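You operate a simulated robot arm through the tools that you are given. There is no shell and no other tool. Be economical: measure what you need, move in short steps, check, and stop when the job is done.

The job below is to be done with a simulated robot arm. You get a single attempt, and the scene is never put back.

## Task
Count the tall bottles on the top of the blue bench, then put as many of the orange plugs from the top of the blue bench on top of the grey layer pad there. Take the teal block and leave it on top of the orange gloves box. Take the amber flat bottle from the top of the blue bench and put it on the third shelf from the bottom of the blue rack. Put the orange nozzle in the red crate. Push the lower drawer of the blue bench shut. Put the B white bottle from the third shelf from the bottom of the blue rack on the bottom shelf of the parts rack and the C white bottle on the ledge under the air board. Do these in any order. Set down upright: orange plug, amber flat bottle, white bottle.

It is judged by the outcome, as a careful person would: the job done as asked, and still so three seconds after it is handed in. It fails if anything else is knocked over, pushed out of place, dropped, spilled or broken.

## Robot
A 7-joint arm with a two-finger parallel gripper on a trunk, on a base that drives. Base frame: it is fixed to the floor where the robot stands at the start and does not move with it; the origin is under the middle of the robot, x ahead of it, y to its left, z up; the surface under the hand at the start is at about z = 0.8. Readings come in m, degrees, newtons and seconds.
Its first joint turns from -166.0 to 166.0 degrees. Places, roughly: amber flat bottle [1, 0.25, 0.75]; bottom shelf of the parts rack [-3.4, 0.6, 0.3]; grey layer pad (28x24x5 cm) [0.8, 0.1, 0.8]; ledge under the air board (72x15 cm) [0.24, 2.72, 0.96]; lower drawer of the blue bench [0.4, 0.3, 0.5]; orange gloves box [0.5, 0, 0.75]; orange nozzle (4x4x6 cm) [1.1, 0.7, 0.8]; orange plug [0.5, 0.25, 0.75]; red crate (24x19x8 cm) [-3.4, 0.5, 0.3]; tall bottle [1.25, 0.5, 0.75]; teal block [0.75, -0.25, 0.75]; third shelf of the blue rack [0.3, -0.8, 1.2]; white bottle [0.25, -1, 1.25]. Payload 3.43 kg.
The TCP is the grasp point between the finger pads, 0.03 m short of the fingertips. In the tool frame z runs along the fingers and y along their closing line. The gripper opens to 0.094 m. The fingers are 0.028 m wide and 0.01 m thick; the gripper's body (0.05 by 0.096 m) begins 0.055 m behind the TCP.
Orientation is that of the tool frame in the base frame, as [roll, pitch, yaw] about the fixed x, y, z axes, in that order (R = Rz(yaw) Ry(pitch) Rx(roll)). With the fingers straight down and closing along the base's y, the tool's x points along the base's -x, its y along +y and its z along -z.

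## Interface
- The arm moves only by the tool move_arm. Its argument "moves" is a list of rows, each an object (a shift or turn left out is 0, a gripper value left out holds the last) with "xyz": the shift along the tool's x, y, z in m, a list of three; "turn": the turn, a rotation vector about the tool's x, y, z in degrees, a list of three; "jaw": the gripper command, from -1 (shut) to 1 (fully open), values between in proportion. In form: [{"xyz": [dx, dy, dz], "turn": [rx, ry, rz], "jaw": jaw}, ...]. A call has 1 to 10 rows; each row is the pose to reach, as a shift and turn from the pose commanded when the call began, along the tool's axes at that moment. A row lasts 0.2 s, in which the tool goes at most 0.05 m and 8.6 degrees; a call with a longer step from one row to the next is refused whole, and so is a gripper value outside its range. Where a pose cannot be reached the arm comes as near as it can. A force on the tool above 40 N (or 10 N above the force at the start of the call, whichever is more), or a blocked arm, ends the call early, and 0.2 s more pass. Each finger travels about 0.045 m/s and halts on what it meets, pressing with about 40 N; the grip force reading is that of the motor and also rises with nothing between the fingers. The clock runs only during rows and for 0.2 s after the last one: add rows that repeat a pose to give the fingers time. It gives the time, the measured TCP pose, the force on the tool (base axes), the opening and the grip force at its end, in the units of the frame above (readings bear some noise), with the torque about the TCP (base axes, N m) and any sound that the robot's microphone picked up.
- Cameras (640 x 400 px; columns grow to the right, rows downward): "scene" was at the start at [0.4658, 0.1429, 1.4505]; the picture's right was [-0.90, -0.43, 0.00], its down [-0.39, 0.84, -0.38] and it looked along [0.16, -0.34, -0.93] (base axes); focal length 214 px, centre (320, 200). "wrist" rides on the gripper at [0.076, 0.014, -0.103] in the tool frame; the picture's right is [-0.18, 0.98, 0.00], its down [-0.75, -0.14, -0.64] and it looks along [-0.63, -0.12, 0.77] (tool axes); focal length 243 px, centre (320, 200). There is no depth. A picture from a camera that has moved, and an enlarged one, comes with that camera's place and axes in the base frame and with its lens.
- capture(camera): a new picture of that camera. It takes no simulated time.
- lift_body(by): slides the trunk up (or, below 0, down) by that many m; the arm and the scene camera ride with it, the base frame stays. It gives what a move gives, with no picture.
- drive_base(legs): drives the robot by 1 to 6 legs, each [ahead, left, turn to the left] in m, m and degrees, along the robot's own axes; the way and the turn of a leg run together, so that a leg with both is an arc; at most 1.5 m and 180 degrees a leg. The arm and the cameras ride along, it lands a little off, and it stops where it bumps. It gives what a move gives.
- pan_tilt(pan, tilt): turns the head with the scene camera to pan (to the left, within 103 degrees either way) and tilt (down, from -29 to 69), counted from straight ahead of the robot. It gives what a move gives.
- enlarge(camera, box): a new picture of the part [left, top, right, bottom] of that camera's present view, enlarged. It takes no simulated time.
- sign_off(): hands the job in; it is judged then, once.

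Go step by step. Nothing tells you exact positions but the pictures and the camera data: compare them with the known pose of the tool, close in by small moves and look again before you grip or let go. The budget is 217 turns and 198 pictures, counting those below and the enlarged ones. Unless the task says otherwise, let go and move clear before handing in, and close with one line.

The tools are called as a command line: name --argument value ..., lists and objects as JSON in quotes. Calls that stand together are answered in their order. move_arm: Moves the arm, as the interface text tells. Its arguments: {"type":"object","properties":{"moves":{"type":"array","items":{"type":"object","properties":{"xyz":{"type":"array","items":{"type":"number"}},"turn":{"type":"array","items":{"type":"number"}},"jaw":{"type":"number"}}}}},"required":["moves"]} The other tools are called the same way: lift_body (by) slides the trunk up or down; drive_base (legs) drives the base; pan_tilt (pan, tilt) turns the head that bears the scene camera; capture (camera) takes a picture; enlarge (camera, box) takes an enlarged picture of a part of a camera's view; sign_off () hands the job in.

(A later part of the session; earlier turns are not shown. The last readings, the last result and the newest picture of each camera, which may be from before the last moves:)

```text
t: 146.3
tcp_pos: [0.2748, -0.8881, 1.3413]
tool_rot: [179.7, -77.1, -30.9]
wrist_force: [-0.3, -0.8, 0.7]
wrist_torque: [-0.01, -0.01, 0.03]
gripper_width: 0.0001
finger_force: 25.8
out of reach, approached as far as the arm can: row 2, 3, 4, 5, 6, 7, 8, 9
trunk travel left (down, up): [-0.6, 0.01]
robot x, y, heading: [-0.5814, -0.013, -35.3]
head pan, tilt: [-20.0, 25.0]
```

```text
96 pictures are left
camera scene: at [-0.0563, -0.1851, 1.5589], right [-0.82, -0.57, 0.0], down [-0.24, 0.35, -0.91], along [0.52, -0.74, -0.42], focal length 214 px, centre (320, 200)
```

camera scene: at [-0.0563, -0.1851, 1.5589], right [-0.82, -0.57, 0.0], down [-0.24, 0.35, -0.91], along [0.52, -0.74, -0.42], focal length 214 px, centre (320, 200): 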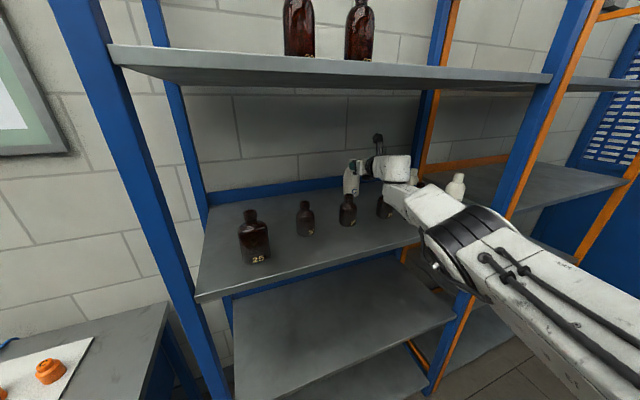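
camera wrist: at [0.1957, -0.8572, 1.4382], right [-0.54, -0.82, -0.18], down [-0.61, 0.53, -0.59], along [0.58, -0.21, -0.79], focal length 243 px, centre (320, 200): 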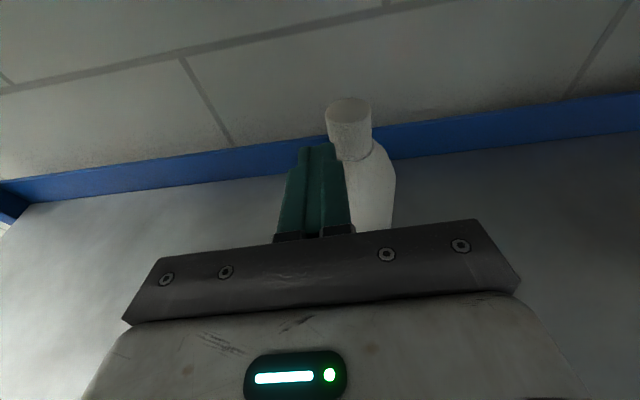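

The arm ran out of reach just short of C (no contact). Retract, reopen, and move the base forward a bit.

move_arm --moves '[{"xyz": [-0.002, 0, -0.03]}, {"xyz": [-0.004, 0, -0.06]}, {"xyz": [-0.006, 0, -0.1]}, {"xyz": [-0.006, 0, -0.1], "jaw": 1}, {"xyz": [-0.006, 0, -0.1], "jaw": 1}, {"xyz": [-0.006, 0, -0.1], "jaw": 1}, {"xyz": [-0.006, 0, -0.1], "jaw": 1}, {"xyz": [-0.006, 0, -0.1], "jaw": 1}]'

capture --camera "wrist"

```text
t: 148.1
tcp_pos: [0.2756, -0.8882, 1.34]
tool_rot: [179.7, -77.0, -30.8]
wrist_force: [-0.7, 0.0, -0.1]
wrist_torque: [0.02, 0.01, 0.03]
gripper_width: 0.094
finger_force: 0.0
out of reach, approached as far as the arm can: row 1, 2, 3, 4, 5, 6, 7, 8
trunk travel left (down, up): [-0.6, 0.01]
robot x, y, heading: [-0.5825, -0.0156, -35.3]
head pan, tilt: [-20.0, 25.0]
```

```text
95 pictures are left
camera wrist: at [0.1952, -0.8575, 1.4378], right [-0.54, -0.82, -0.18], down [-0.61, 0.53, -0.59], along [0.58, -0.21, -0.79], focal length 243 px, centre (320, 200)
```

wrist: 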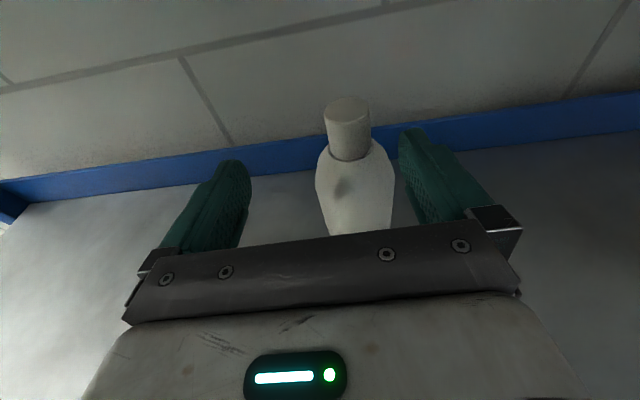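

The jaws opened around C without disturbing it. Nudge the base forward 4.4 cm and right 1.8 cm to centre on C's neck.

drive_base --legs '[[0.044, -0.018, 0]]'

capture --camera "wrist"

```text
t: 149.0
tcp_pos: [0.3014, -0.9277, 1.3428]
tool_rot: [179.6, -77.1, -30.7]
wrist_force: [0.4, -0.4, -0.6]
wrist_torque: [0.04, 0.0, 0.03]
gripper_width: 0.0941
finger_force: 0.0
trunk travel left (down, up): [-0.6, 0.01]
robot x, y, heading: [-0.5564, -0.054, -35.2]
head pan, tilt: [-20.0, 25.0]
```

```text
94 pictures are left
camera wrist: at [0.2207, -0.897, 1.4389], right [-0.54, -0.82, -0.18], down [-0.61, 0.53, -0.59], along [0.58, -0.21, -0.79], focal length 243 px, centre (320, 200)
```

wrist: 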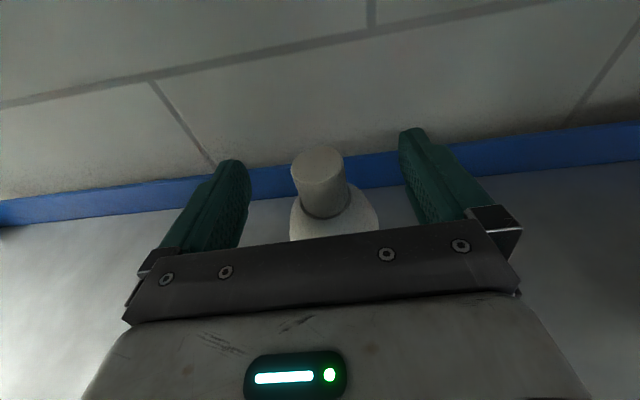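

Centred on the cap. Close the jaws.

move_arm --moves '[{"jaw": -1}, {"jaw": -1}, {"jaw": -1}, {"jaw": -1}, {"jaw": -1}, {"jaw": -1}, {"jaw": -1}]'

capture --camera "wrist"

```text
t: 150.6
tcp_pos: [0.3004, -0.9274, 1.3406]
tool_rot: [179.7, -77.2, -30.6]
wrist_force: [0.1, 1.0, 2.6]
wrist_torque: [0.1, -0.09, 0.04]
gripper_width: 0.0283
finger_force: 40.1
trunk travel left (down, up): [-0.6, 0.01]
robot x, y, heading: [-0.5573, -0.053, -35.1]
head pan, tilt: [-20.0, 25.0]
```

```text
93 pictures are left
camera wrist: at [0.2209, -0.897, 1.439], right [-0.54, -0.82, -0.18], down [-0.61, 0.53, -0.59], along [0.58, -0.21, -0.79], focal length 243 px, centre (320, 200)
```

wrist: 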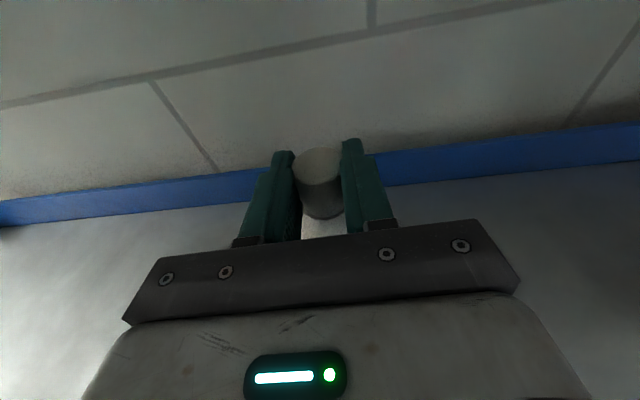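

Gripped (2.8 cm cap). Now lift while retracting slightly—first a small test move, as the arm is near its reach limit.

move_arm --moves '[{"xyz": [0.015, 0, -0.008]}, {"xyz": [0.03, 0, -0.016]}]'

```text
t: 151.2
tcp_pos: [0.2916, -0.9222, 1.3752]
tool_rot: [179.6, -77.1, -30.8]
wrist_force: [0.6, -0.2, -3.3]
wrist_torque: [0.04, 0.04, 0.0]
gripper_width: 0.0281
finger_force: 40.0
trunk travel left (down, up): [-0.6, 0.01]
robot x, y, heading: [-0.5613, -0.0561, -35.3]
head pan, tilt: [-20.0, 25.0]
```

move_arm --moves '[{"xyz": [0.02, 0, -0.018]}, {"xyz": [0.04, 0, -0.036]}, {"xyz": [0.061, 0, -0.055]}]'

capture --camera "scene"

capture --camera "wrist"

```text
t: 152.0
tcp_pos: [0.2598, -0.9394, 1.4323]
tool_rot: [-180.0, -77.1, -31.3]
wrist_force: [-0.9, 0.1, -2.7]
wrist_torque: [0.01, 0.01, 0.02]
gripper_width: 0.028
finger_force: 40.1
out of reach, approached as far as the arm can: row 1, 2, 3
trunk travel left (down, up): [-0.6, 0.01]
robot x, y, heading: [-0.5597, -0.0549, -35.2]
head pan, tilt: [-20.0, 25.0]
```

```text
92 pictures are left
camera scene: at [-0.0324, -0.2256, 1.5592], right [-0.82, -0.57, 0.0], down [-0.24, 0.35, -0.91], along [0.52, -0.74, -0.42], focal length 214 px, centre (320, 200)
```

scene: 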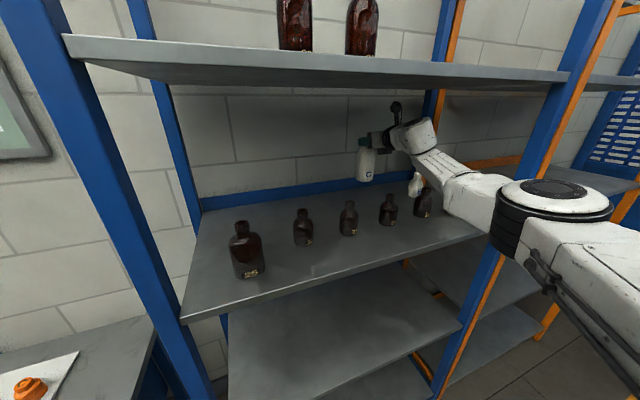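

```text
91 pictures are left
camera wrist: at [0.1803, -0.9081, 1.5289], right [-0.54, -0.82, -0.18], down [-0.61, 0.53, -0.59], along [0.58, -0.21, -0.79], focal length 243 px, centre (320, 200)
```

wrist: 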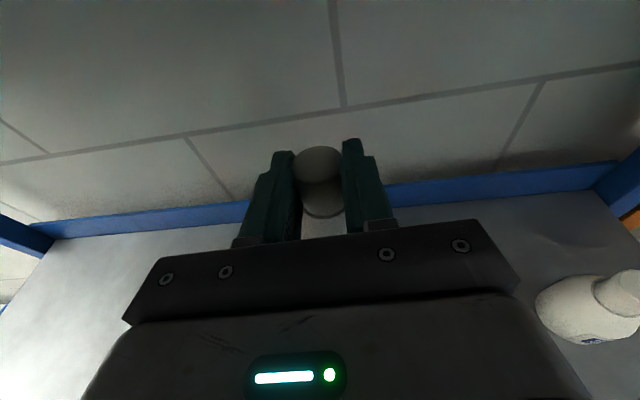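

enlarge --camera "scene" --box '[330, 80, 570, 260]'

```text
2.22 times, centred on (450, 170) of scene
camera zoom: at [-0.0324, -0.2256, 1.5592], right [-0.82, -0.57, 0.0], down [-0.24, 0.35, -0.91], along [0.52, -0.74, -0.42], focal length 477 px, centre (31, 267)
```

zoom: 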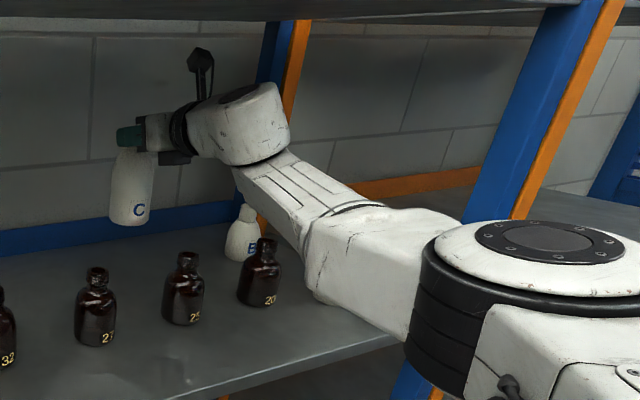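

The forearm is clear of A (it's well in front of it). Drive back 6 cm (C still behind the ambers), then raise a bit more.

drive_base --legs '[[-0.06, 0.0, 0]]'

move_arm --moves '[{"xyz": [0.01, 0, -0.005]}, {"xyz": [0.02, 0, -0.01]}]'

capture --camera "scene"

```text
t: 153.0
tcp_pos: [0.2105, -0.9027, 1.4321]
tool_rot: [179.6, -77.1, -30.7]
wrist_force: [0.5, -0.6, -2.9]
wrist_torque: [0.05, 0.03, 0.0]
gripper_width: 0.028
finger_force: 40.7
trunk travel left (down, up): [-0.6, 0.01]
robot x, y, heading: [-0.605, -0.0188, -35.3]
head pan, tilt: [-20.0, 25.0]
```

```text
t: 153.6
tcp_pos: [0.2071, -0.9013, 1.4541]
tool_rot: [179.5, -76.9, -30.6]
wrist_force: [0.6, -0.2, -3.0]
wrist_torque: [0.03, 0.06, 0.03]
gripper_width: 0.0279
finger_force: 40.2
trunk travel left (down, up): [-0.6, 0.01]
robot x, y, heading: [-0.611, -0.0151, -35.2]
head pan, tilt: [-20.0, 25.0]
```

```text
89 pictures are left
camera scene: at [-0.0821, -0.1898, 1.5589], right [-0.82, -0.57, 0.0], down [-0.24, 0.35, -0.91], along [0.52, -0.74, -0.42], focal length 214 px, centre (320, 200)
```

scene: 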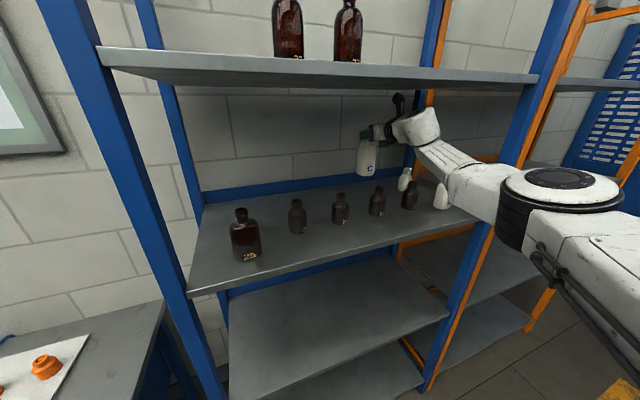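

C's base is ~2 cm above the ambers and the camera below the upper shelf. Drive straight back 0.4 m.

drive_base --legs '[[-0.45, 0.0, 0]]'

capture --camera "scene"

capture --camera "wrist"

```text
t: 156.3
tcp_pos: [-0.1531, -0.6403, 1.4546]
tool_rot: [179.6, -77.1, -30.2]
wrist_force: [0.1, -0.2, -2.8]
wrist_torque: [0.02, 0.02, -0.01]
gripper_width: 0.0282
finger_force: 39.9
trunk travel left (down, up): [-0.6, 0.01]
robot x, y, heading: [-0.9743, 0.2347, -34.8]
head pan, tilt: [-20.0, 25.0]
```

```text
88 pictures are left
camera scene: at [-0.4464, 0.0699, 1.5589], right [-0.82, -0.58, 0.0], down [-0.24, 0.35, -0.91], along [0.52, -0.74, -0.42], focal length 214 px, centre (320, 200)
```

scene: 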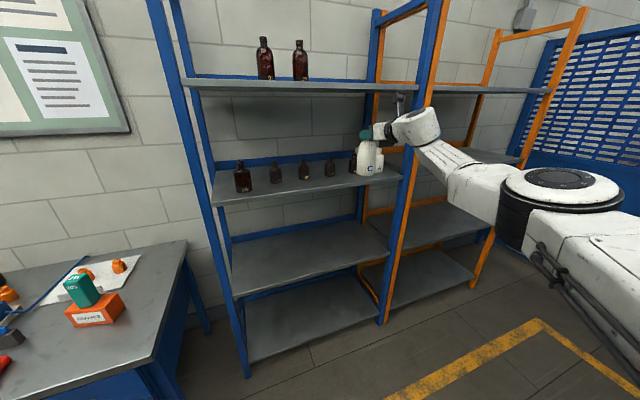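

```text
87 pictures are left
camera wrist: at [-0.2326, -0.61, 1.5509], right [-0.54, -0.82, -0.18], down [-0.61, 0.53, -0.59], along [0.58, -0.21, -0.79], focal length 243 px, centre (320, 200)
```

wrist: 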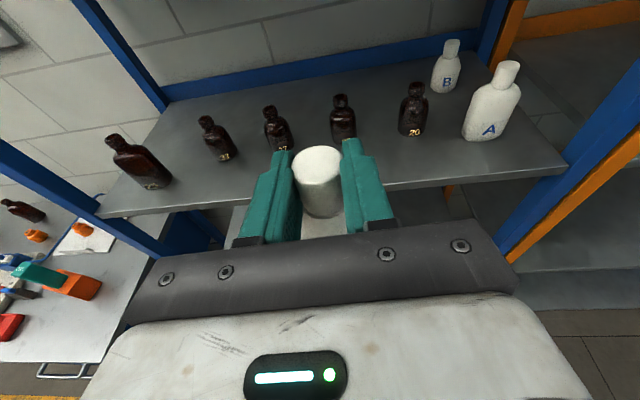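

C is out with everything else standing. Now look toward the air board ledge.

pan_tilt --pan 95 --tilt 12

capture --camera "scene"

enlarge --camera "scene" --box '[240, 100, 480, 250]'

```text
t: 158.2
tcp_pos: [-0.1537, -0.6396, 1.4535]
tool_rot: [179.6, -77.0, -30.4]
wrist_force: [0.1, -0.7, -3.2]
wrist_torque: [0.05, 0.06, 0.01]
gripper_width: 0.0279
finger_force: 40.0
trunk travel left (down, up): [-0.6, 0.01]
robot x, y, heading: [-0.9707, 0.2399, -34.8]
head pan, tilt: [95.0, 12.0]
```

```text
86 pictures are left
camera scene: at [-0.453, 0.226, 1.5801], right [0.87, -0.5, 0.0], down [-0.1, -0.18, -0.98], along [0.49, 0.85, -0.21], focal length 214 px, centre (320, 200)
```

scene: 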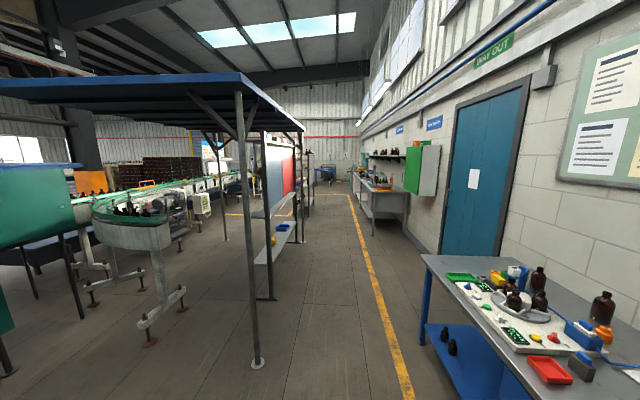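

```text
2.67 times, centred on (360, 175) of scene
camera zoom: at [-0.453, 0.226, 1.5801], right [0.87, -0.5, 0.0], down [-0.1, -0.18, -0.98], along [0.49, 0.85, -0.21], focal length 572 px, centre (213, 267)
```

zoom: 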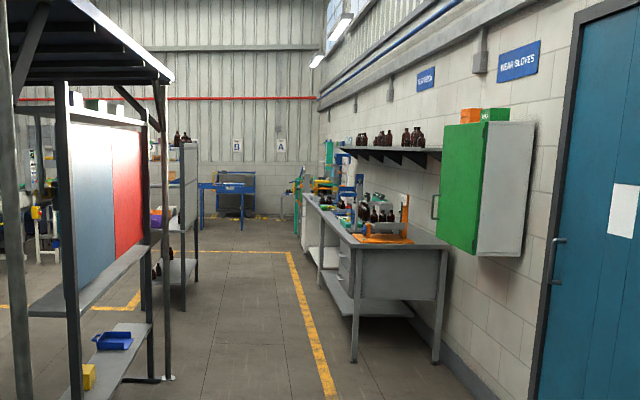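

The ledge under the air board faces the aisle, parallel to the bench. Turn left 90° here, then move along the aisle.

drive_base --legs '[[0, 0, 90], [0, -0.5, 0]]'

pan_tilt --pan 15 --tilt 20

capture --camera "scene"

```text
t: 165.1
tcp_pos: [0.2876, 0.8411, 1.4547]
tool_rot: [179.6, -77.0, 62.9]
wrist_force: [0.3, -0.6, -4.4]
wrist_torque: [-0.05, 0.04, 0.0]
gripper_width: 0.028
finger_force: 39.4
trunk travel left (down, up): [-0.6, 0.01]
robot x, y, heading: [-0.5384, -0.0277, 58.2]
head pan, tilt: [95.0, 12.0]
```

```text
t: 166.7
tcp_pos: [0.2887, 0.8415, 1.4536]
tool_rot: [179.6, -77.1, 63.0]
wrist_force: [0.0, 0.4, -2.6]
wrist_torque: [-0.05, 0.04, -0.01]
gripper_width: 0.0278
finger_force: 39.4
trunk travel left (down, up): [-0.6, 0.01]
robot x, y, heading: [-0.5407, -0.0292, 58.5]
head pan, tilt: [15.0, 20.0]
```

```text
84 pictures are left
camera scene: at [-0.4506, 0.5399, 1.567], right [0.96, -0.28, 0.0], down [-0.1, -0.33, -0.94], along [0.27, 0.9, -0.34], focal length 214 px, centre (320, 200)
```

scene: 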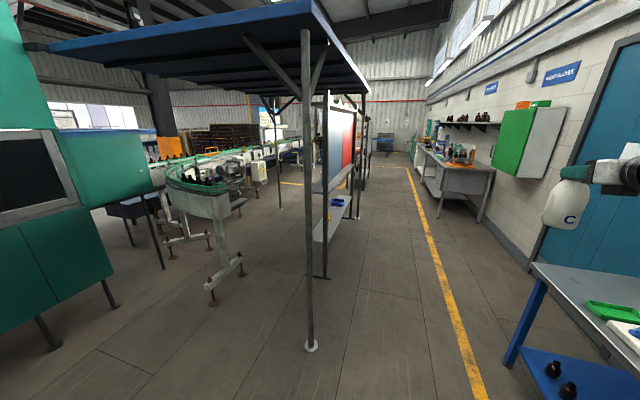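

drive_base --legs '[[1.2, -0.07, 0], [1.23, -0.07, 0]]'

drive_base --legs '[[0, -0.43, 0]]'

pan_tilt --pan 90 --tilt 20

capture --camera "scene"

```text
t: 178.6
tcp_pos: [1.6157, 2.8852, 1.4541]
tool_rot: [179.5, -77.0, 64.3]
wrist_force: [-0.1, 0.8, -3.6]
wrist_torque: [-0.03, 0.05, -0.01]
gripper_width: 0.0281
finger_force: 39.9
trunk travel left (down, up): [-0.6, 0.01]
robot x, y, heading: [0.809, 1.9948, 60.0]
head pan, tilt: [15.0, 20.0]
```

```text
t: 181.2
tcp_pos: [1.9851, 2.6761, 1.4535]
tool_rot: [179.6, -77.0, 64.9]
wrist_force: [0.5, 1.2, -2.8]
wrist_torque: [-0.01, 0.01, 0.03]
gripper_width: 0.0282
finger_force: 39.8
trunk travel left (down, up): [-0.6, 0.01]
robot x, y, heading: [1.1863, 1.7795, 60.5]
head pan, tilt: [15.0, 20.0]
```

```text
t: 182.7
tcp_pos: [1.985, 2.6777, 1.4536]
tool_rot: [179.6, -77.0, 65.0]
wrist_force: [0.0, 0.1, -3.2]
wrist_torque: [-0.05, 0.05, -0.05]
gripper_width: 0.028
finger_force: 40.3
trunk travel left (down, up): [-0.6, 0.01]
robot x, y, heading: [1.1838, 1.7774, 60.6]
head pan, tilt: [90.0, 20.0]
```

```text
83 pictures are left
camera scene: at [1.1525, 2.3061, 1.567], right [0.49, 0.87, 0.0], down [0.3, -0.17, -0.94], along [-0.82, 0.46, -0.34], focal length 214 px, centre (320, 200)
```

scene: 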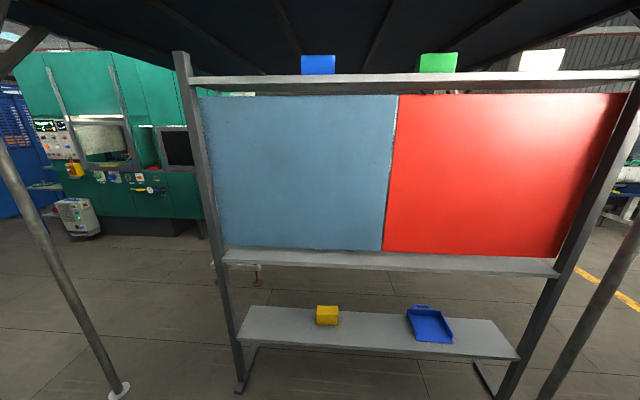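

enlarge --camera "scene" --box '[180, 40, 420, 190]'

enlarge --camera "scene" --box '[200, 200, 600, 380]'

```text
2.67 times, centred on (300, 115) of scene
camera zoom: at [1.1525, 2.3061, 1.567], right [0.49, 0.87, 0.0], down [0.3, -0.17, -0.94], along [-0.82, 0.46, -0.34], focal length 572 px, centre (373, 427)
```

zoom: 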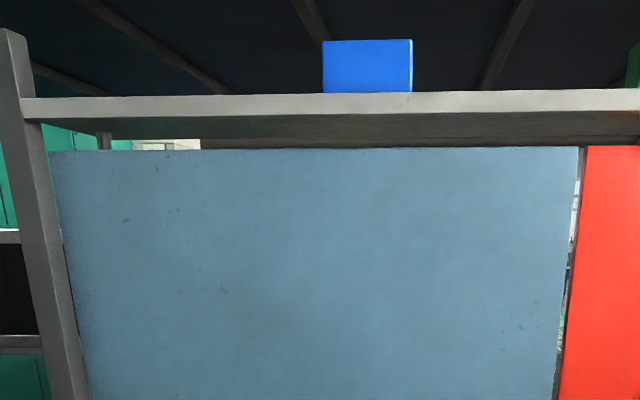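

```text
1.60 times, centred on (400, 290) of scene
camera zoom: at [1.1525, 2.3061, 1.567], right [0.49, 0.87, 0.0], down [0.3, -0.17, -0.94], along [-0.82, 0.46, -0.34], focal length 343 px, centre (192, 56)
```

zoom: 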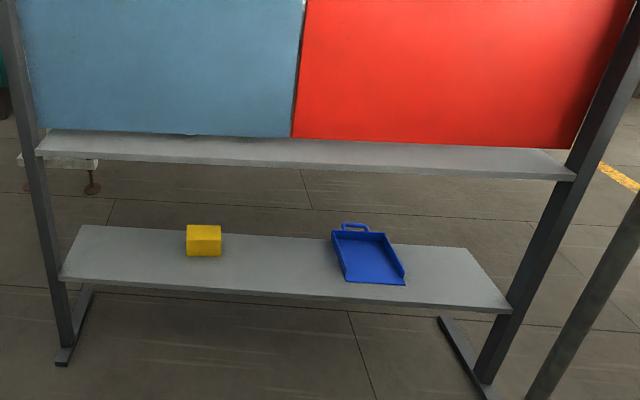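

The light-blue half is the air board; its ledge (z≈0.96) is centred about (0.33,2.72). Shift 0.1 m away and turn left to face it.

drive_base --legs '[[0, -0.12, 0], [0, 0, 84]]'

pan_tilt --pan -5 --tilt 35

capture --camera "scene"

capture --camera "wrist"

```text
t: 187.4
tcp_pos: [0.5345, 2.6553, 1.4528]
tool_rot: [179.5, -77.0, 145.7]
wrist_force: [0.1, 0.0, -4.0]
wrist_torque: [-0.03, -0.04, 0.03]
gripper_width: 0.0284
finger_force: 40.3
trunk travel left (down, up): [-0.6, 0.01]
robot x, y, heading: [1.2896, 1.7199, 141.1]
head pan, tilt: [90.0, 20.0]
```

```text
t: 189.1
tcp_pos: [0.5359, 2.6547, 1.4535]
tool_rot: [179.6, -77.0, 145.7]
wrist_force: [0.4, 0.0, -3.5]
wrist_torque: [-0.06, -0.02, 0.01]
gripper_width: 0.0282
finger_force: 40.0
trunk travel left (down, up): [-0.6, 0.01]
robot x, y, heading: [1.2914, 1.7173, 141.1]
head pan, tilt: [-5.0, 35.0]
```

```text
80 pictures are left
camera scene: at [0.7594, 1.9064, 1.5432], right [0.69, 0.72, 0.0], down [0.41, -0.4, -0.82], along [-0.59, 0.57, -0.57], focal length 214 px, centre (320, 200)
```

scene: 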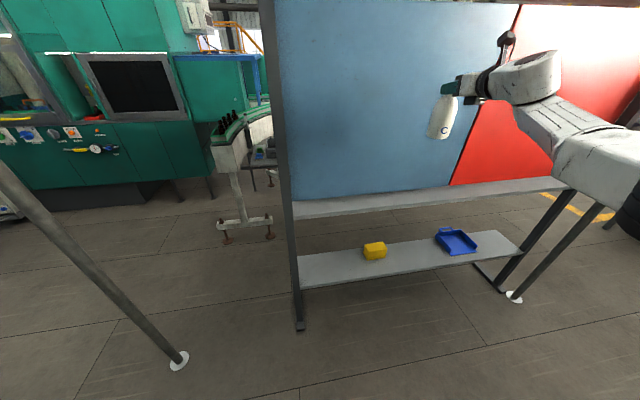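

```text
79 pictures are left
camera wrist: at [0.6103, 2.6188, 1.5505], right [0.59, 0.78, -0.18], down [0.57, -0.57, -0.59], along [-0.56, 0.25, -0.79], focal length 243 px, centre (320, 200)
```

wrist: 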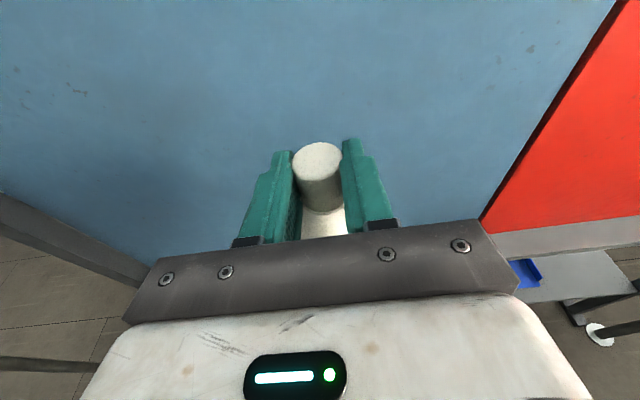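

Ledge front is at f≈-1.20, C is still in front of it. Lower the trunk 0.32 m (C's base to ~0.99).

lift_body --by -0.31

capture --camera "scene"

capture --camera "wrist"

```text
t: 192.2
tcp_pos: [0.5349, 2.6558, 1.142]
tool_rot: [179.6, -77.0, 145.7]
wrist_force: [0.0, -0.4, -3.3]
wrist_torque: [-0.02, -0.03, 0.0]
gripper_width: 0.028
finger_force: 40.3
trunk travel left (down, up): [-0.29, 0.32]
robot x, y, heading: [1.2909, 1.7198, 141.0]
head pan, tilt: [-5.0, 35.0]
```

```text
78 pictures are left
camera scene: at [0.7595, 1.9063, 1.2332], right [0.69, 0.72, 0.0], down [0.41, -0.4, -0.82], along [-0.59, 0.57, -0.57], focal length 214 px, centre (320, 200)
```

scene: 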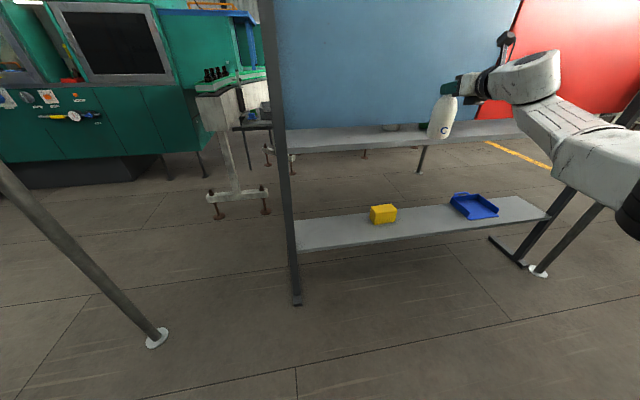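

```text
77 pictures are left
camera wrist: at [0.6104, 2.6187, 1.2405], right [0.59, 0.78, -0.18], down [0.57, -0.57, -0.59], along [-0.56, 0.25, -0.79], focal length 243 px, centre (320, 200)
```

wrist: 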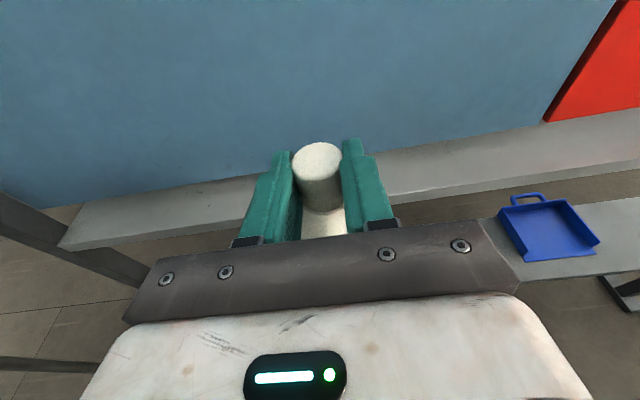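

enlarge --camera "scene" --box '[260, 80, 540, 200]'

enlarge --camera "wrist" --box '[340, 80, 640, 270]'

```text
2.29 times, centred on (400, 140) of scene
camera zoom: at [0.7595, 1.9063, 1.2332], right [0.69, 0.72, 0.0], down [0.41, -0.4, -0.82], along [-0.59, 0.57, -0.57], focal length 490 px, centre (137, 337)
```

zoom: 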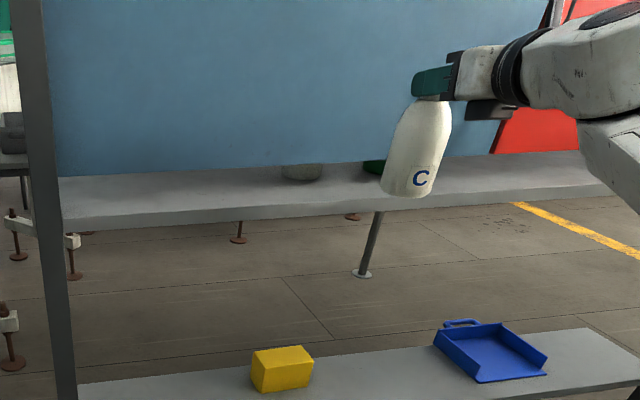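

```text
2.11 times, centred on (490, 175) of wrist
camera zoom: at [0.6104, 2.6187, 1.2405], right [0.59, 0.78, -0.18], down [0.57, -0.57, -0.59], along [-0.56, 0.25, -0.79], focal length 511 px, centre (-38, 253)
```

zoom: 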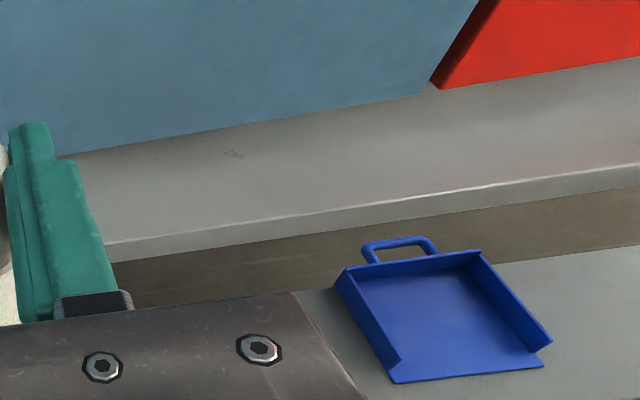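

Dishes are visible beyond the panel's lower edge, so the board is two-sided and I must check which side carries the "air board" ledge. I raise the trunk and go round to look at the other side.

lift_body --by 0.31

drive_base --legs '[[-0.08, 0, 0], [0, 0, 94], [0, -0.5, 0], [1.45, 0, 0]]'

pan_tilt --pan -60 --tilt 15

capture --camera "scene"

```text
t: 195.3
tcp_pos: [0.5351, 2.6533, 1.4538]
tool_rot: [179.6, -77.0, 145.7]
wrist_force: [0.1, -0.4, -4.1]
wrist_torque: [-0.02, -0.05, -0.01]
gripper_width: 0.028
finger_force: 40.3
trunk travel left (down, up): [-0.6, 0.01]
robot x, y, heading: [1.2848, 1.7199, 141.1]
head pan, tilt: [-5.0, 35.0]
```

```text
t: 209.6
tcp_pos: [-0.734, -0.0565, 1.453]
tool_rot: [179.6, -77.0, -118.9]
wrist_force: [-0.6, 0.1, -3.7]
wrist_torque: [0.03, -0.01, 0.0]
gripper_width: 0.028
finger_force: 39.9
trunk travel left (down, up): [-0.6, 0.01]
robot x, y, heading: [0.1224, 0.7851, -123.3]
head pan, tilt: [-5.0, 35.0]
```

```text
t: 210.9
tcp_pos: [-0.7339, -0.0561, 1.4537]
tool_rot: [179.4, -77.0, -118.9]
wrist_force: [-0.2, -0.3, -3.1]
wrist_torque: [0.08, -0.06, 0.02]
gripper_width: 0.0277
finger_force: 40.2
trunk travel left (down, up): [-0.6, 0.01]
robot x, y, heading: [0.1269, 0.7817, -123.5]
head pan, tilt: [-60.0, 15.0]
```

```text
74 pictures are left
camera scene: at [-0.0507, 0.3121, 1.5751], right [0.06, 1.0, 0.0], down [0.26, -0.02, -0.97], along [-0.96, 0.06, -0.26], focal length 214 px, centre (320, 200)
```

scene: 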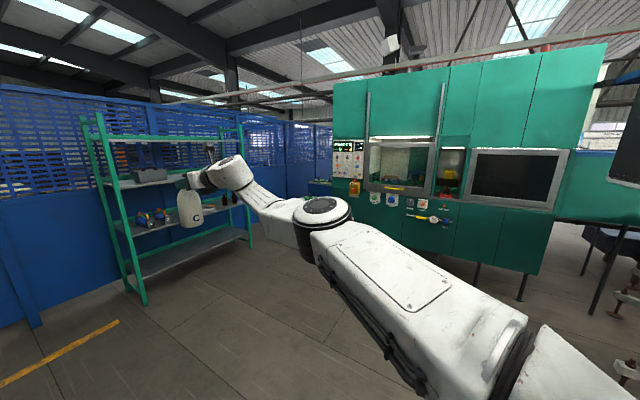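

The green parts rack is visible to the west. Move a bit further, turn right, and look at the board's other side.

drive_base --legs '[[0.4, 0, 0], [0, 0, -91], [0.75, 0, 0]]'

pan_tilt --pan -75 --tilt 12

capture --camera "scene"

```text
t: 220.9
tcp_pos: [-1.5337, 1.7664, 1.4542]
tool_rot: [179.5, -77.0, 149.5]
wrist_force: [-0.1, -0.6, -3.3]
wrist_torque: [-0.03, -0.04, -0.02]
gripper_width: 0.0279
finger_force: 40.4
trunk travel left (down, up): [-0.6, 0.01]
robot x, y, heading: [-0.7193, 0.8829, 144.9]
head pan, tilt: [-60.0, 15.0]
```

```text
t: 221.7
tcp_pos: [-1.5326, 1.7664, 1.4523]
tool_rot: [179.5, -76.9, 149.5]
wrist_force: [0.0, -0.8, -3.4]
wrist_torque: [-0.04, -0.03, 0.02]
gripper_width: 0.0281
finger_force: 39.9
trunk travel left (down, up): [-0.6, 0.01]
robot x, y, heading: [-0.7146, 0.8867, 145.0]
head pan, tilt: [-75.0, 12.0]
```

```text
73 pictures are left
camera scene: at [-1.1603, 1.0661, 1.58], right [0.94, -0.34, 0.0], down [-0.07, -0.2, -0.98], along [0.34, 0.92, -0.21], focal length 214 px, centre (320, 200)
```

scene: 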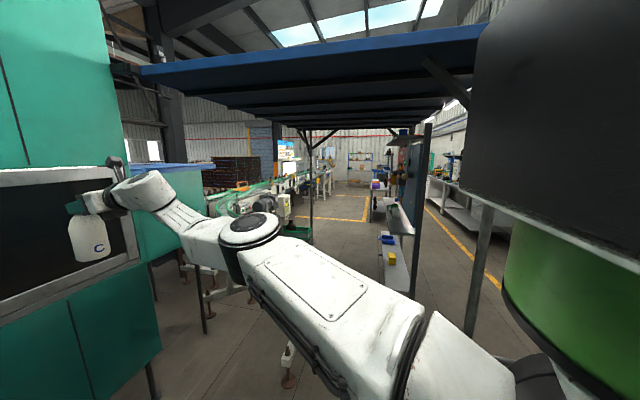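

enlarge --camera "scene" --box '[340, 100, 480, 300]'

```text
2.00 times, centred on (410, 200) of scene
camera zoom: at [-1.1603, 1.0661, 1.58], right [0.94, -0.34, 0.0], down [-0.07, -0.2, -0.98], along [0.34, 0.92, -0.21], focal length 429 px, centre (140, 200)
```

zoom: 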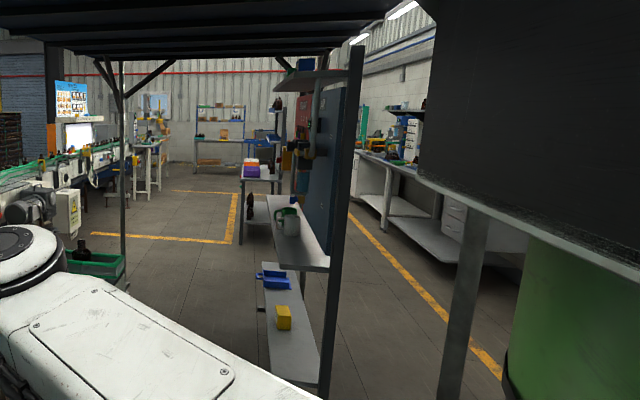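

The working side of the board (mugs on the ledge, tools hung) is the far side; the ledge centre is near f=-1.36. I'll approach it from that side at 45°. First turn right and move into the bay.

drive_base --legs '[[0, 0, -45], [1.09, 0.48, 0]]'

pan_tilt --pan -40 --tilt 20

capture --camera "scene"

```text
t: 229.7
tcp_pos: [-1.3641, 3.0672, 1.4537]
tool_rot: [179.5, -76.9, 105.3]
wrist_force: [0.4, -0.2, -2.9]
wrist_torque: [-0.05, 0.03, -0.01]
gripper_width: 0.028
finger_force: 40.0
trunk travel left (down, up): [-0.6, 0.01]
robot x, y, heading: [-1.3913, 1.8671, 100.7]
head pan, tilt: [-75.0, 12.0]
```

```text
t: 230.7
tcp_pos: [-1.3649, 3.0664, 1.454]
tool_rot: [179.5, -77.0, 105.4]
wrist_force: [-0.1, 0.4, -3.3]
wrist_torque: [-0.04, -0.02, -0.01]
gripper_width: 0.0282
finger_force: 40.3
trunk travel left (down, up): [-0.6, 0.01]
robot x, y, heading: [-1.3963, 1.8679, 100.8]
head pan, tilt: [-40.0, 20.0]
```

```text
71 pictures are left
camera scene: at [-1.6227, 2.3449, 1.567], right [0.87, -0.49, 0.0], down [-0.17, -0.3, -0.94], along [0.46, 0.82, -0.34], focal length 214 px, centre (320, 200)
```

scene: 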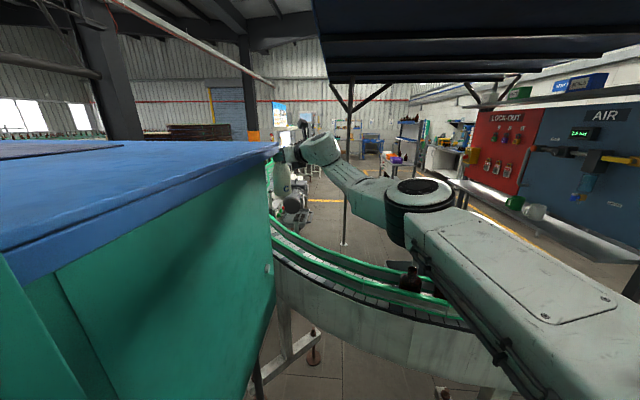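

The blue panel is labelled "AIR" (red: LOCK-OUT). A conveyor occupies the floor to the left, so I need a careful look at the free space.

pan_tilt --pan -75 --tilt 40

capture --camera "scene"

pan_tilt --pan -15 --tilt 50

capture --camera "scene"

```text
t: 231.8
tcp_pos: [-1.3631, 3.0666, 1.4543]
tool_rot: [179.5, -77.0, 105.3]
wrist_force: [0.2, 0.2, -2.4]
wrist_torque: [-0.07, 0.0, 0.0]
gripper_width: 0.0281
finger_force: 39.7
trunk travel left (down, up): [-0.6, 0.01]
robot x, y, heading: [-1.393, 1.8674, 100.7]
head pan, tilt: [-75.0, 40.0]
```

```text
70 pictures are left
camera scene: at [-1.5918, 2.3007, 1.5357], right [0.43, -0.9, 0.0], down [-0.58, -0.28, -0.77], along [0.69, 0.33, -0.64], focal length 214 px, centre (320, 200)
```

scene: 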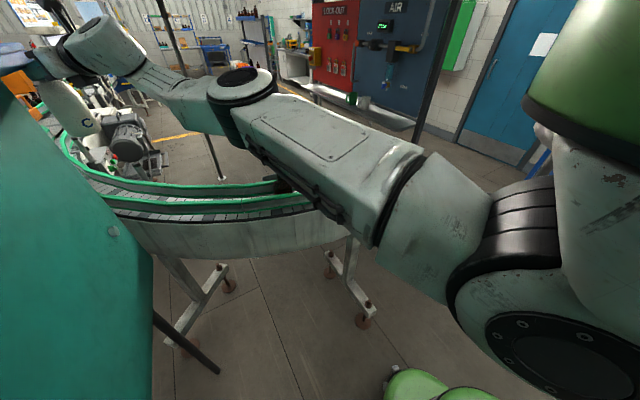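

```text
t: 233.1
tcp_pos: [-1.3632, 3.0672, 1.453]
tool_rot: [179.5, -77.0, 105.3]
wrist_force: [0.5, 0.4, -2.6]
wrist_torque: [-0.06, -0.01, -0.02]
gripper_width: 0.0282
finger_force: 39.7
trunk travel left (down, up): [-0.6, 0.01]
robot x, y, heading: [-1.3943, 1.8691, 100.9]
head pan, tilt: [-15.0, 50.0]
```

```text
69 pictures are left
camera scene: at [-1.6625, 2.3405, 1.5214], right [1.0, -0.08, 0.0], down [-0.06, -0.76, -0.64], along [0.05, 0.64, -0.77], focal length 214 px, centre (320, 200)
```

scene: 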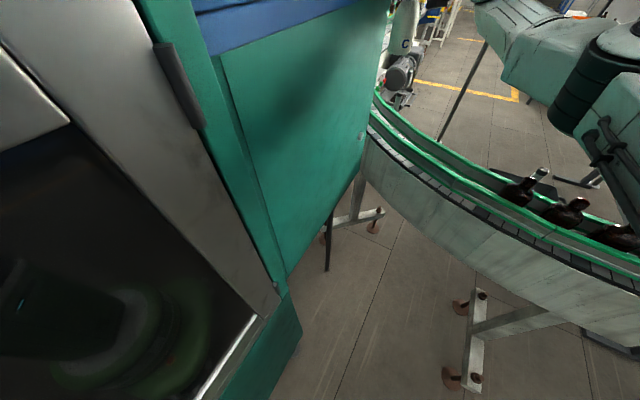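

The conveyor curves into the bay, so I'll approach the ledge along its length from its left end instead. Turn right and shift clear of the conveyor.

drive_base --legs '[[0, 0, -50.5], [-0.1, -0.5, 0]]'

pan_tilt --pan -25 --tilt 25

capture --camera "scene"

capture --camera "wrist"

```text
t: 238.2
tcp_pos: [-0.1479, 2.2445, 1.4524]
tool_rot: [179.4, -77.0, 56.3]
wrist_force: [0.6, -0.8, -2.3]
wrist_torque: [-0.05, 0.05, 0.0]
gripper_width: 0.0281
finger_force: 39.9
trunk travel left (down, up): [-0.6, 0.01]
robot x, y, heading: [-1.0744, 1.4807, 51.5]
head pan, tilt: [-15.0, 50.0]
```

```text
t: 239.1
tcp_pos: [-0.1475, 2.2444, 1.4538]
tool_rot: [179.5, -76.9, 56.2]
wrist_force: [0.2, 1.0, -3.6]
wrist_torque: [0.0, 0.08, 0.0]
gripper_width: 0.028
finger_force: 39.8
trunk travel left (down, up): [-0.6, 0.01]
robot x, y, heading: [-1.0731, 1.4855, 51.4]
head pan, tilt: [-25.0, 25.0]
```

```text
68 pictures are left
camera scene: at [-0.8719, 1.99, 1.5588], right [0.45, -0.89, 0.0], down [-0.38, -0.19, -0.91], along [0.81, 0.41, -0.42], focal length 214 px, centre (320, 200)
```

scene: 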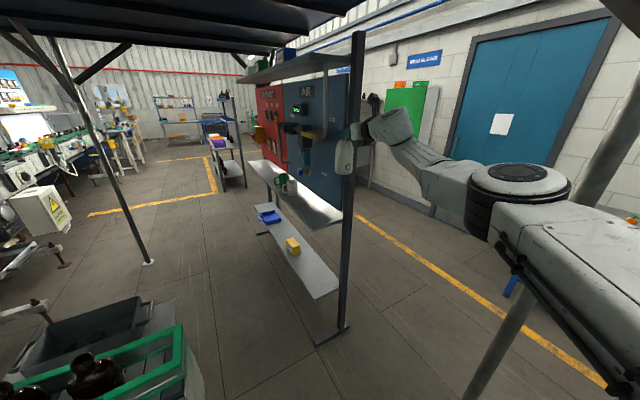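

```text
67 pictures are left
camera wrist: at [-0.1832, 2.1681, 1.5501], right [0.79, -0.59, -0.18], down [-0.56, -0.58, -0.59], along [0.24, 0.57, -0.79], focal length 243 px, centre (320, 200)
```

wrist: 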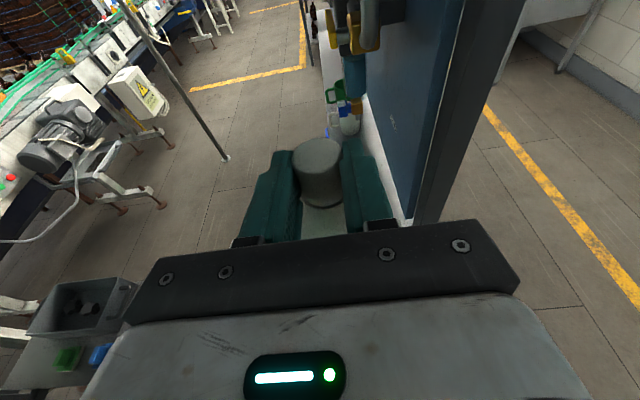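

Clear picture: ledge end at l≈1.98, ledge spans f≈-1.25…-1.41. Lower the trunk 0.31 m here, short of the ledge.

lift_body --by -0.31

drive_base --legs '[[0.18, -0.044, 0]]'

capture --camera "scene"

capture --camera "wrist"

```text
t: 242.2
tcp_pos: [-0.1467, 2.2439, 1.1434]
tool_rot: [179.6, -77.0, 56.1]
wrist_force: [-0.2, -0.3, -2.5]
wrist_torque: [-0.05, 0.03, -0.01]
gripper_width: 0.0279
finger_force: 40.2
trunk travel left (down, up): [-0.29, 0.32]
robot x, y, heading: [-1.0751, 1.4813, 51.7]
head pan, tilt: [-25.0, 25.0]
```

```text
t: 243.7
tcp_pos: [0.0006, 2.3544, 1.1422]
tool_rot: [179.4, -77.0, 55.9]
wrist_force: [0.5, 1.0, -2.8]
wrist_torque: [-0.05, 0.01, 0.01]
gripper_width: 0.0282
finger_force: 40.0
trunk travel left (down, up): [-0.29, 0.32]
robot x, y, heading: [-0.929, 1.5932, 51.3]
head pan, tilt: [-25.0, 25.0]
```

```text
66 pictures are left
camera scene: at [-0.7242, 2.101, 1.249], right [0.45, -0.9, 0.0], down [-0.38, -0.19, -0.91], along [0.81, 0.4, -0.42], focal length 214 px, centre (320, 200)
```

scene: 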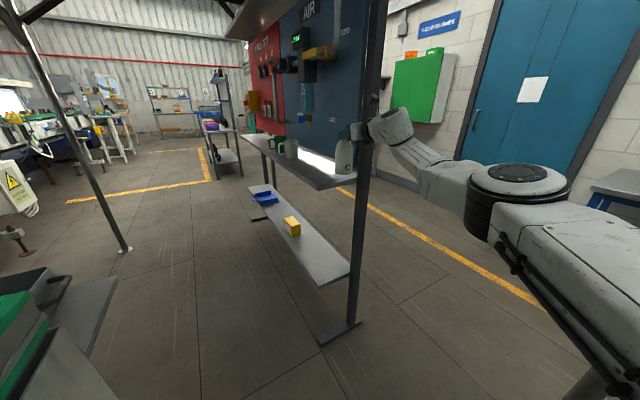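

```text
65 pictures are left
camera wrist: at [-0.0351, 2.2774, 1.2401], right [0.79, -0.59, -0.18], down [-0.57, -0.58, -0.59], along [0.25, 0.56, -0.79], focal length 243 px, centre (320, 200)
```

wrist: 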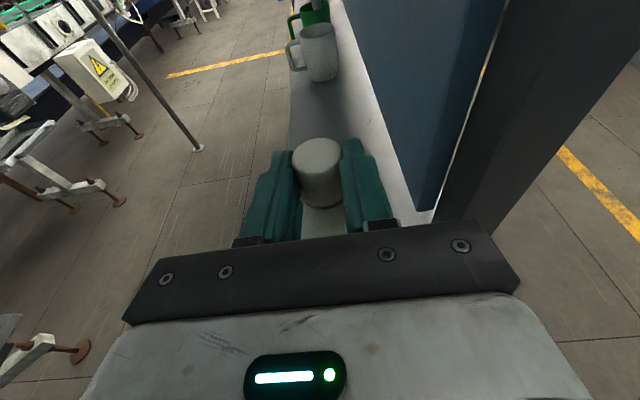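

Aligned: ledge centre matches. Drive the last 0.15 m so C is over the ledge, short of the mugs.

drive_base --legs '[[0.155, 0, 0]]'

capture --camera "scene"

capture --camera "wrist"

```text
t: 245.1
tcp_pos: [0.0953, 2.4762, 1.1424]
tool_rot: [179.5, -77.0, 56.4]
wrist_force: [0.3, -0.3, -3.4]
wrist_torque: [-0.04, 0.02, -0.02]
gripper_width: 0.0282
finger_force: 39.9
trunk travel left (down, up): [-0.29, 0.32]
robot x, y, heading: [-0.8371, 1.7154, 51.6]
head pan, tilt: [-25.0, 25.0]
```

```text
64 pictures are left
camera scene: at [-0.6289, 2.2225, 1.249], right [0.45, -0.89, 0.0], down [-0.38, -0.19, -0.91], along [0.81, 0.41, -0.42], focal length 214 px, centre (320, 200)
```

scene: 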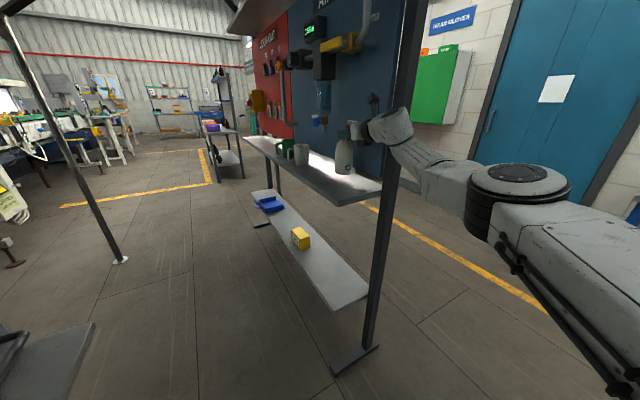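

```text
63 pictures are left
camera wrist: at [0.0599, 2.4005, 1.24], right [0.79, -0.59, -0.18], down [-0.56, -0.58, -0.59], along [0.24, 0.57, -0.79], focal length 243 px, centre (320, 200)
```

wrist: 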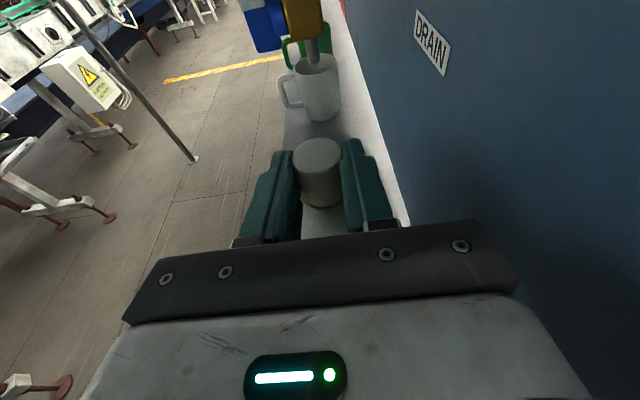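

C is over the ledge. Lower in small steps until contact.

move_arm --moves '[{"xyz": [-0.015, 0, 0.0034]}, {"xyz": [-0.029, 0, 0.0067]}]'

enlarge --camera "scene" --box '[260, 90, 420, 210]'

```text
t: 245.7
tcp_pos: [0.096, 2.478, 1.1349]
tool_rot: [179.6, -76.9, 56.2]
wrist_force: [-0.5, -0.2, -3.1]
wrist_torque: [-0.05, 0.04, -0.03]
gripper_width: 0.0279
finger_force: 40.1
out of reach, approached as far as the arm can: row 1, 2
trunk travel left (down, up): [-0.29, 0.32]
robot x, y, heading: [-0.8327, 1.7133, 51.6]
head pan, tilt: [-25.0, 25.0]
```

```text
3.33 times, centred on (340, 150) of scene
camera zoom: at [-0.6288, 2.2226, 1.2489], right [0.45, -0.89, 0.0], down [-0.38, -0.19, -0.91], along [0.81, 0.4, -0.42], focal length 715 px, centre (253, 367)
```

zoom: 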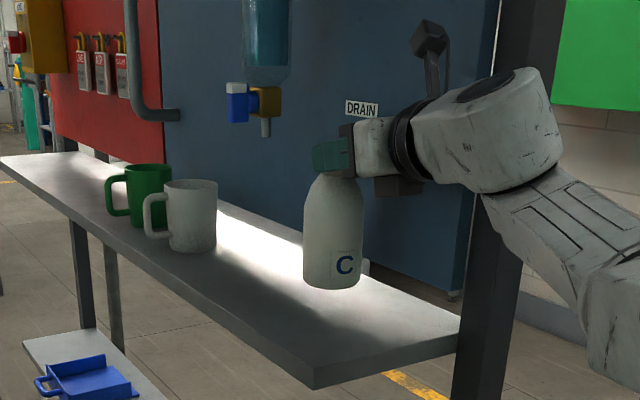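

Use the trunk for lowering instead.

lift_body --by -0.02

lift_body --by -0.006

enlarge --camera "scene" --box '[260, 90, 420, 210]'

```text
t: 246.4
tcp_pos: [0.0975, 2.4766, 1.1149]
tool_rot: [179.7, -76.9, 56.1]
wrist_force: [-0.4, -0.3, -3.2]
wrist_torque: [-0.06, 0.01, -0.01]
gripper_width: 0.0282
finger_force: 40.8
trunk travel left (down, up): [-0.27, 0.34]
robot x, y, heading: [-0.8336, 1.7156, 51.5]
head pan, tilt: [-25.0, 25.0]
```

```text
t: 246.9
tcp_pos: [0.0962, 2.4772, 1.109]
tool_rot: [179.6, -76.9, 56.2]
wrist_force: [0.1, 0.3, -3.4]
wrist_torque: [-0.01, 0.03, 0.0]
gripper_width: 0.0281
finger_force: 39.8
trunk travel left (down, up): [-0.264, 0.346]
robot x, y, heading: [-0.8319, 1.7156, 51.7]
head pan, tilt: [-25.0, 25.0]
```

```text
3.33 times, centred on (340, 150) of scene
camera zoom: at [-0.6288, 2.2226, 1.2229], right [0.45, -0.89, 0.0], down [-0.38, -0.19, -0.91], along [0.81, 0.4, -0.42], focal length 715 px, centre (253, 367)
```

zoom: 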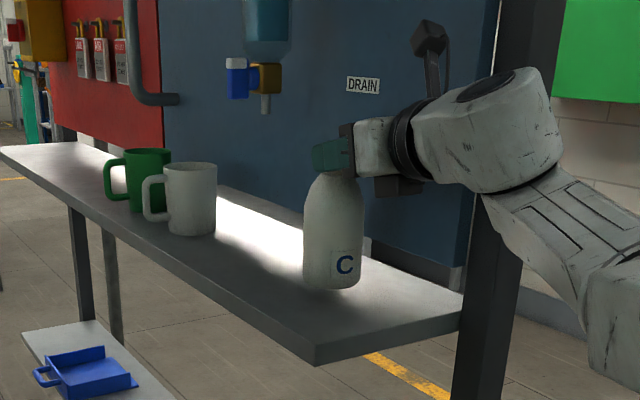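

lift_body --by -0.005

lift_body --by -0.003

lift_body --by -0.003

```text
t: 247.5
tcp_pos: [0.0969, 2.4762, 1.1045]
tool_rot: [179.6, -76.9, 56.1]
wrist_force: [-0.3, -1.0, -3.0]
wrist_torque: [-0.07, 0.0, -0.01]
gripper_width: 0.0282
finger_force: 40.3
trunk travel left (down, up): [-0.259, 0.351]
robot x, y, heading: [-0.8321, 1.7132, 51.3]
head pan, tilt: [-25.0, 25.0]
```

```text
t: 248.0
tcp_pos: [0.0959, 2.4769, 1.1008]
tool_rot: [179.6, -76.9, 56.2]
wrist_force: [0.3, -0.3, -2.8]
wrist_torque: [-0.05, 0.03, 0.0]
gripper_width: 0.0281
finger_force: 40.5
trunk travel left (down, up): [-0.256, 0.354]
robot x, y, heading: [-0.8314, 1.7114, 51.6]
head pan, tilt: [-25.0, 25.0]
```

```text
t: 248.5
tcp_pos: [0.0952, 2.4776, 1.0984]
tool_rot: [179.6, -76.9, 56.2]
wrist_force: [-0.7, 0.3, -2.9]
wrist_torque: [-0.07, 0.02, 0.03]
gripper_width: 0.0279
finger_force: 40.4
trunk travel left (down, up): [-0.253, 0.357]
robot x, y, heading: [-0.8281, 1.7122, 51.5]
head pan, tilt: [-25.0, 25.0]
```

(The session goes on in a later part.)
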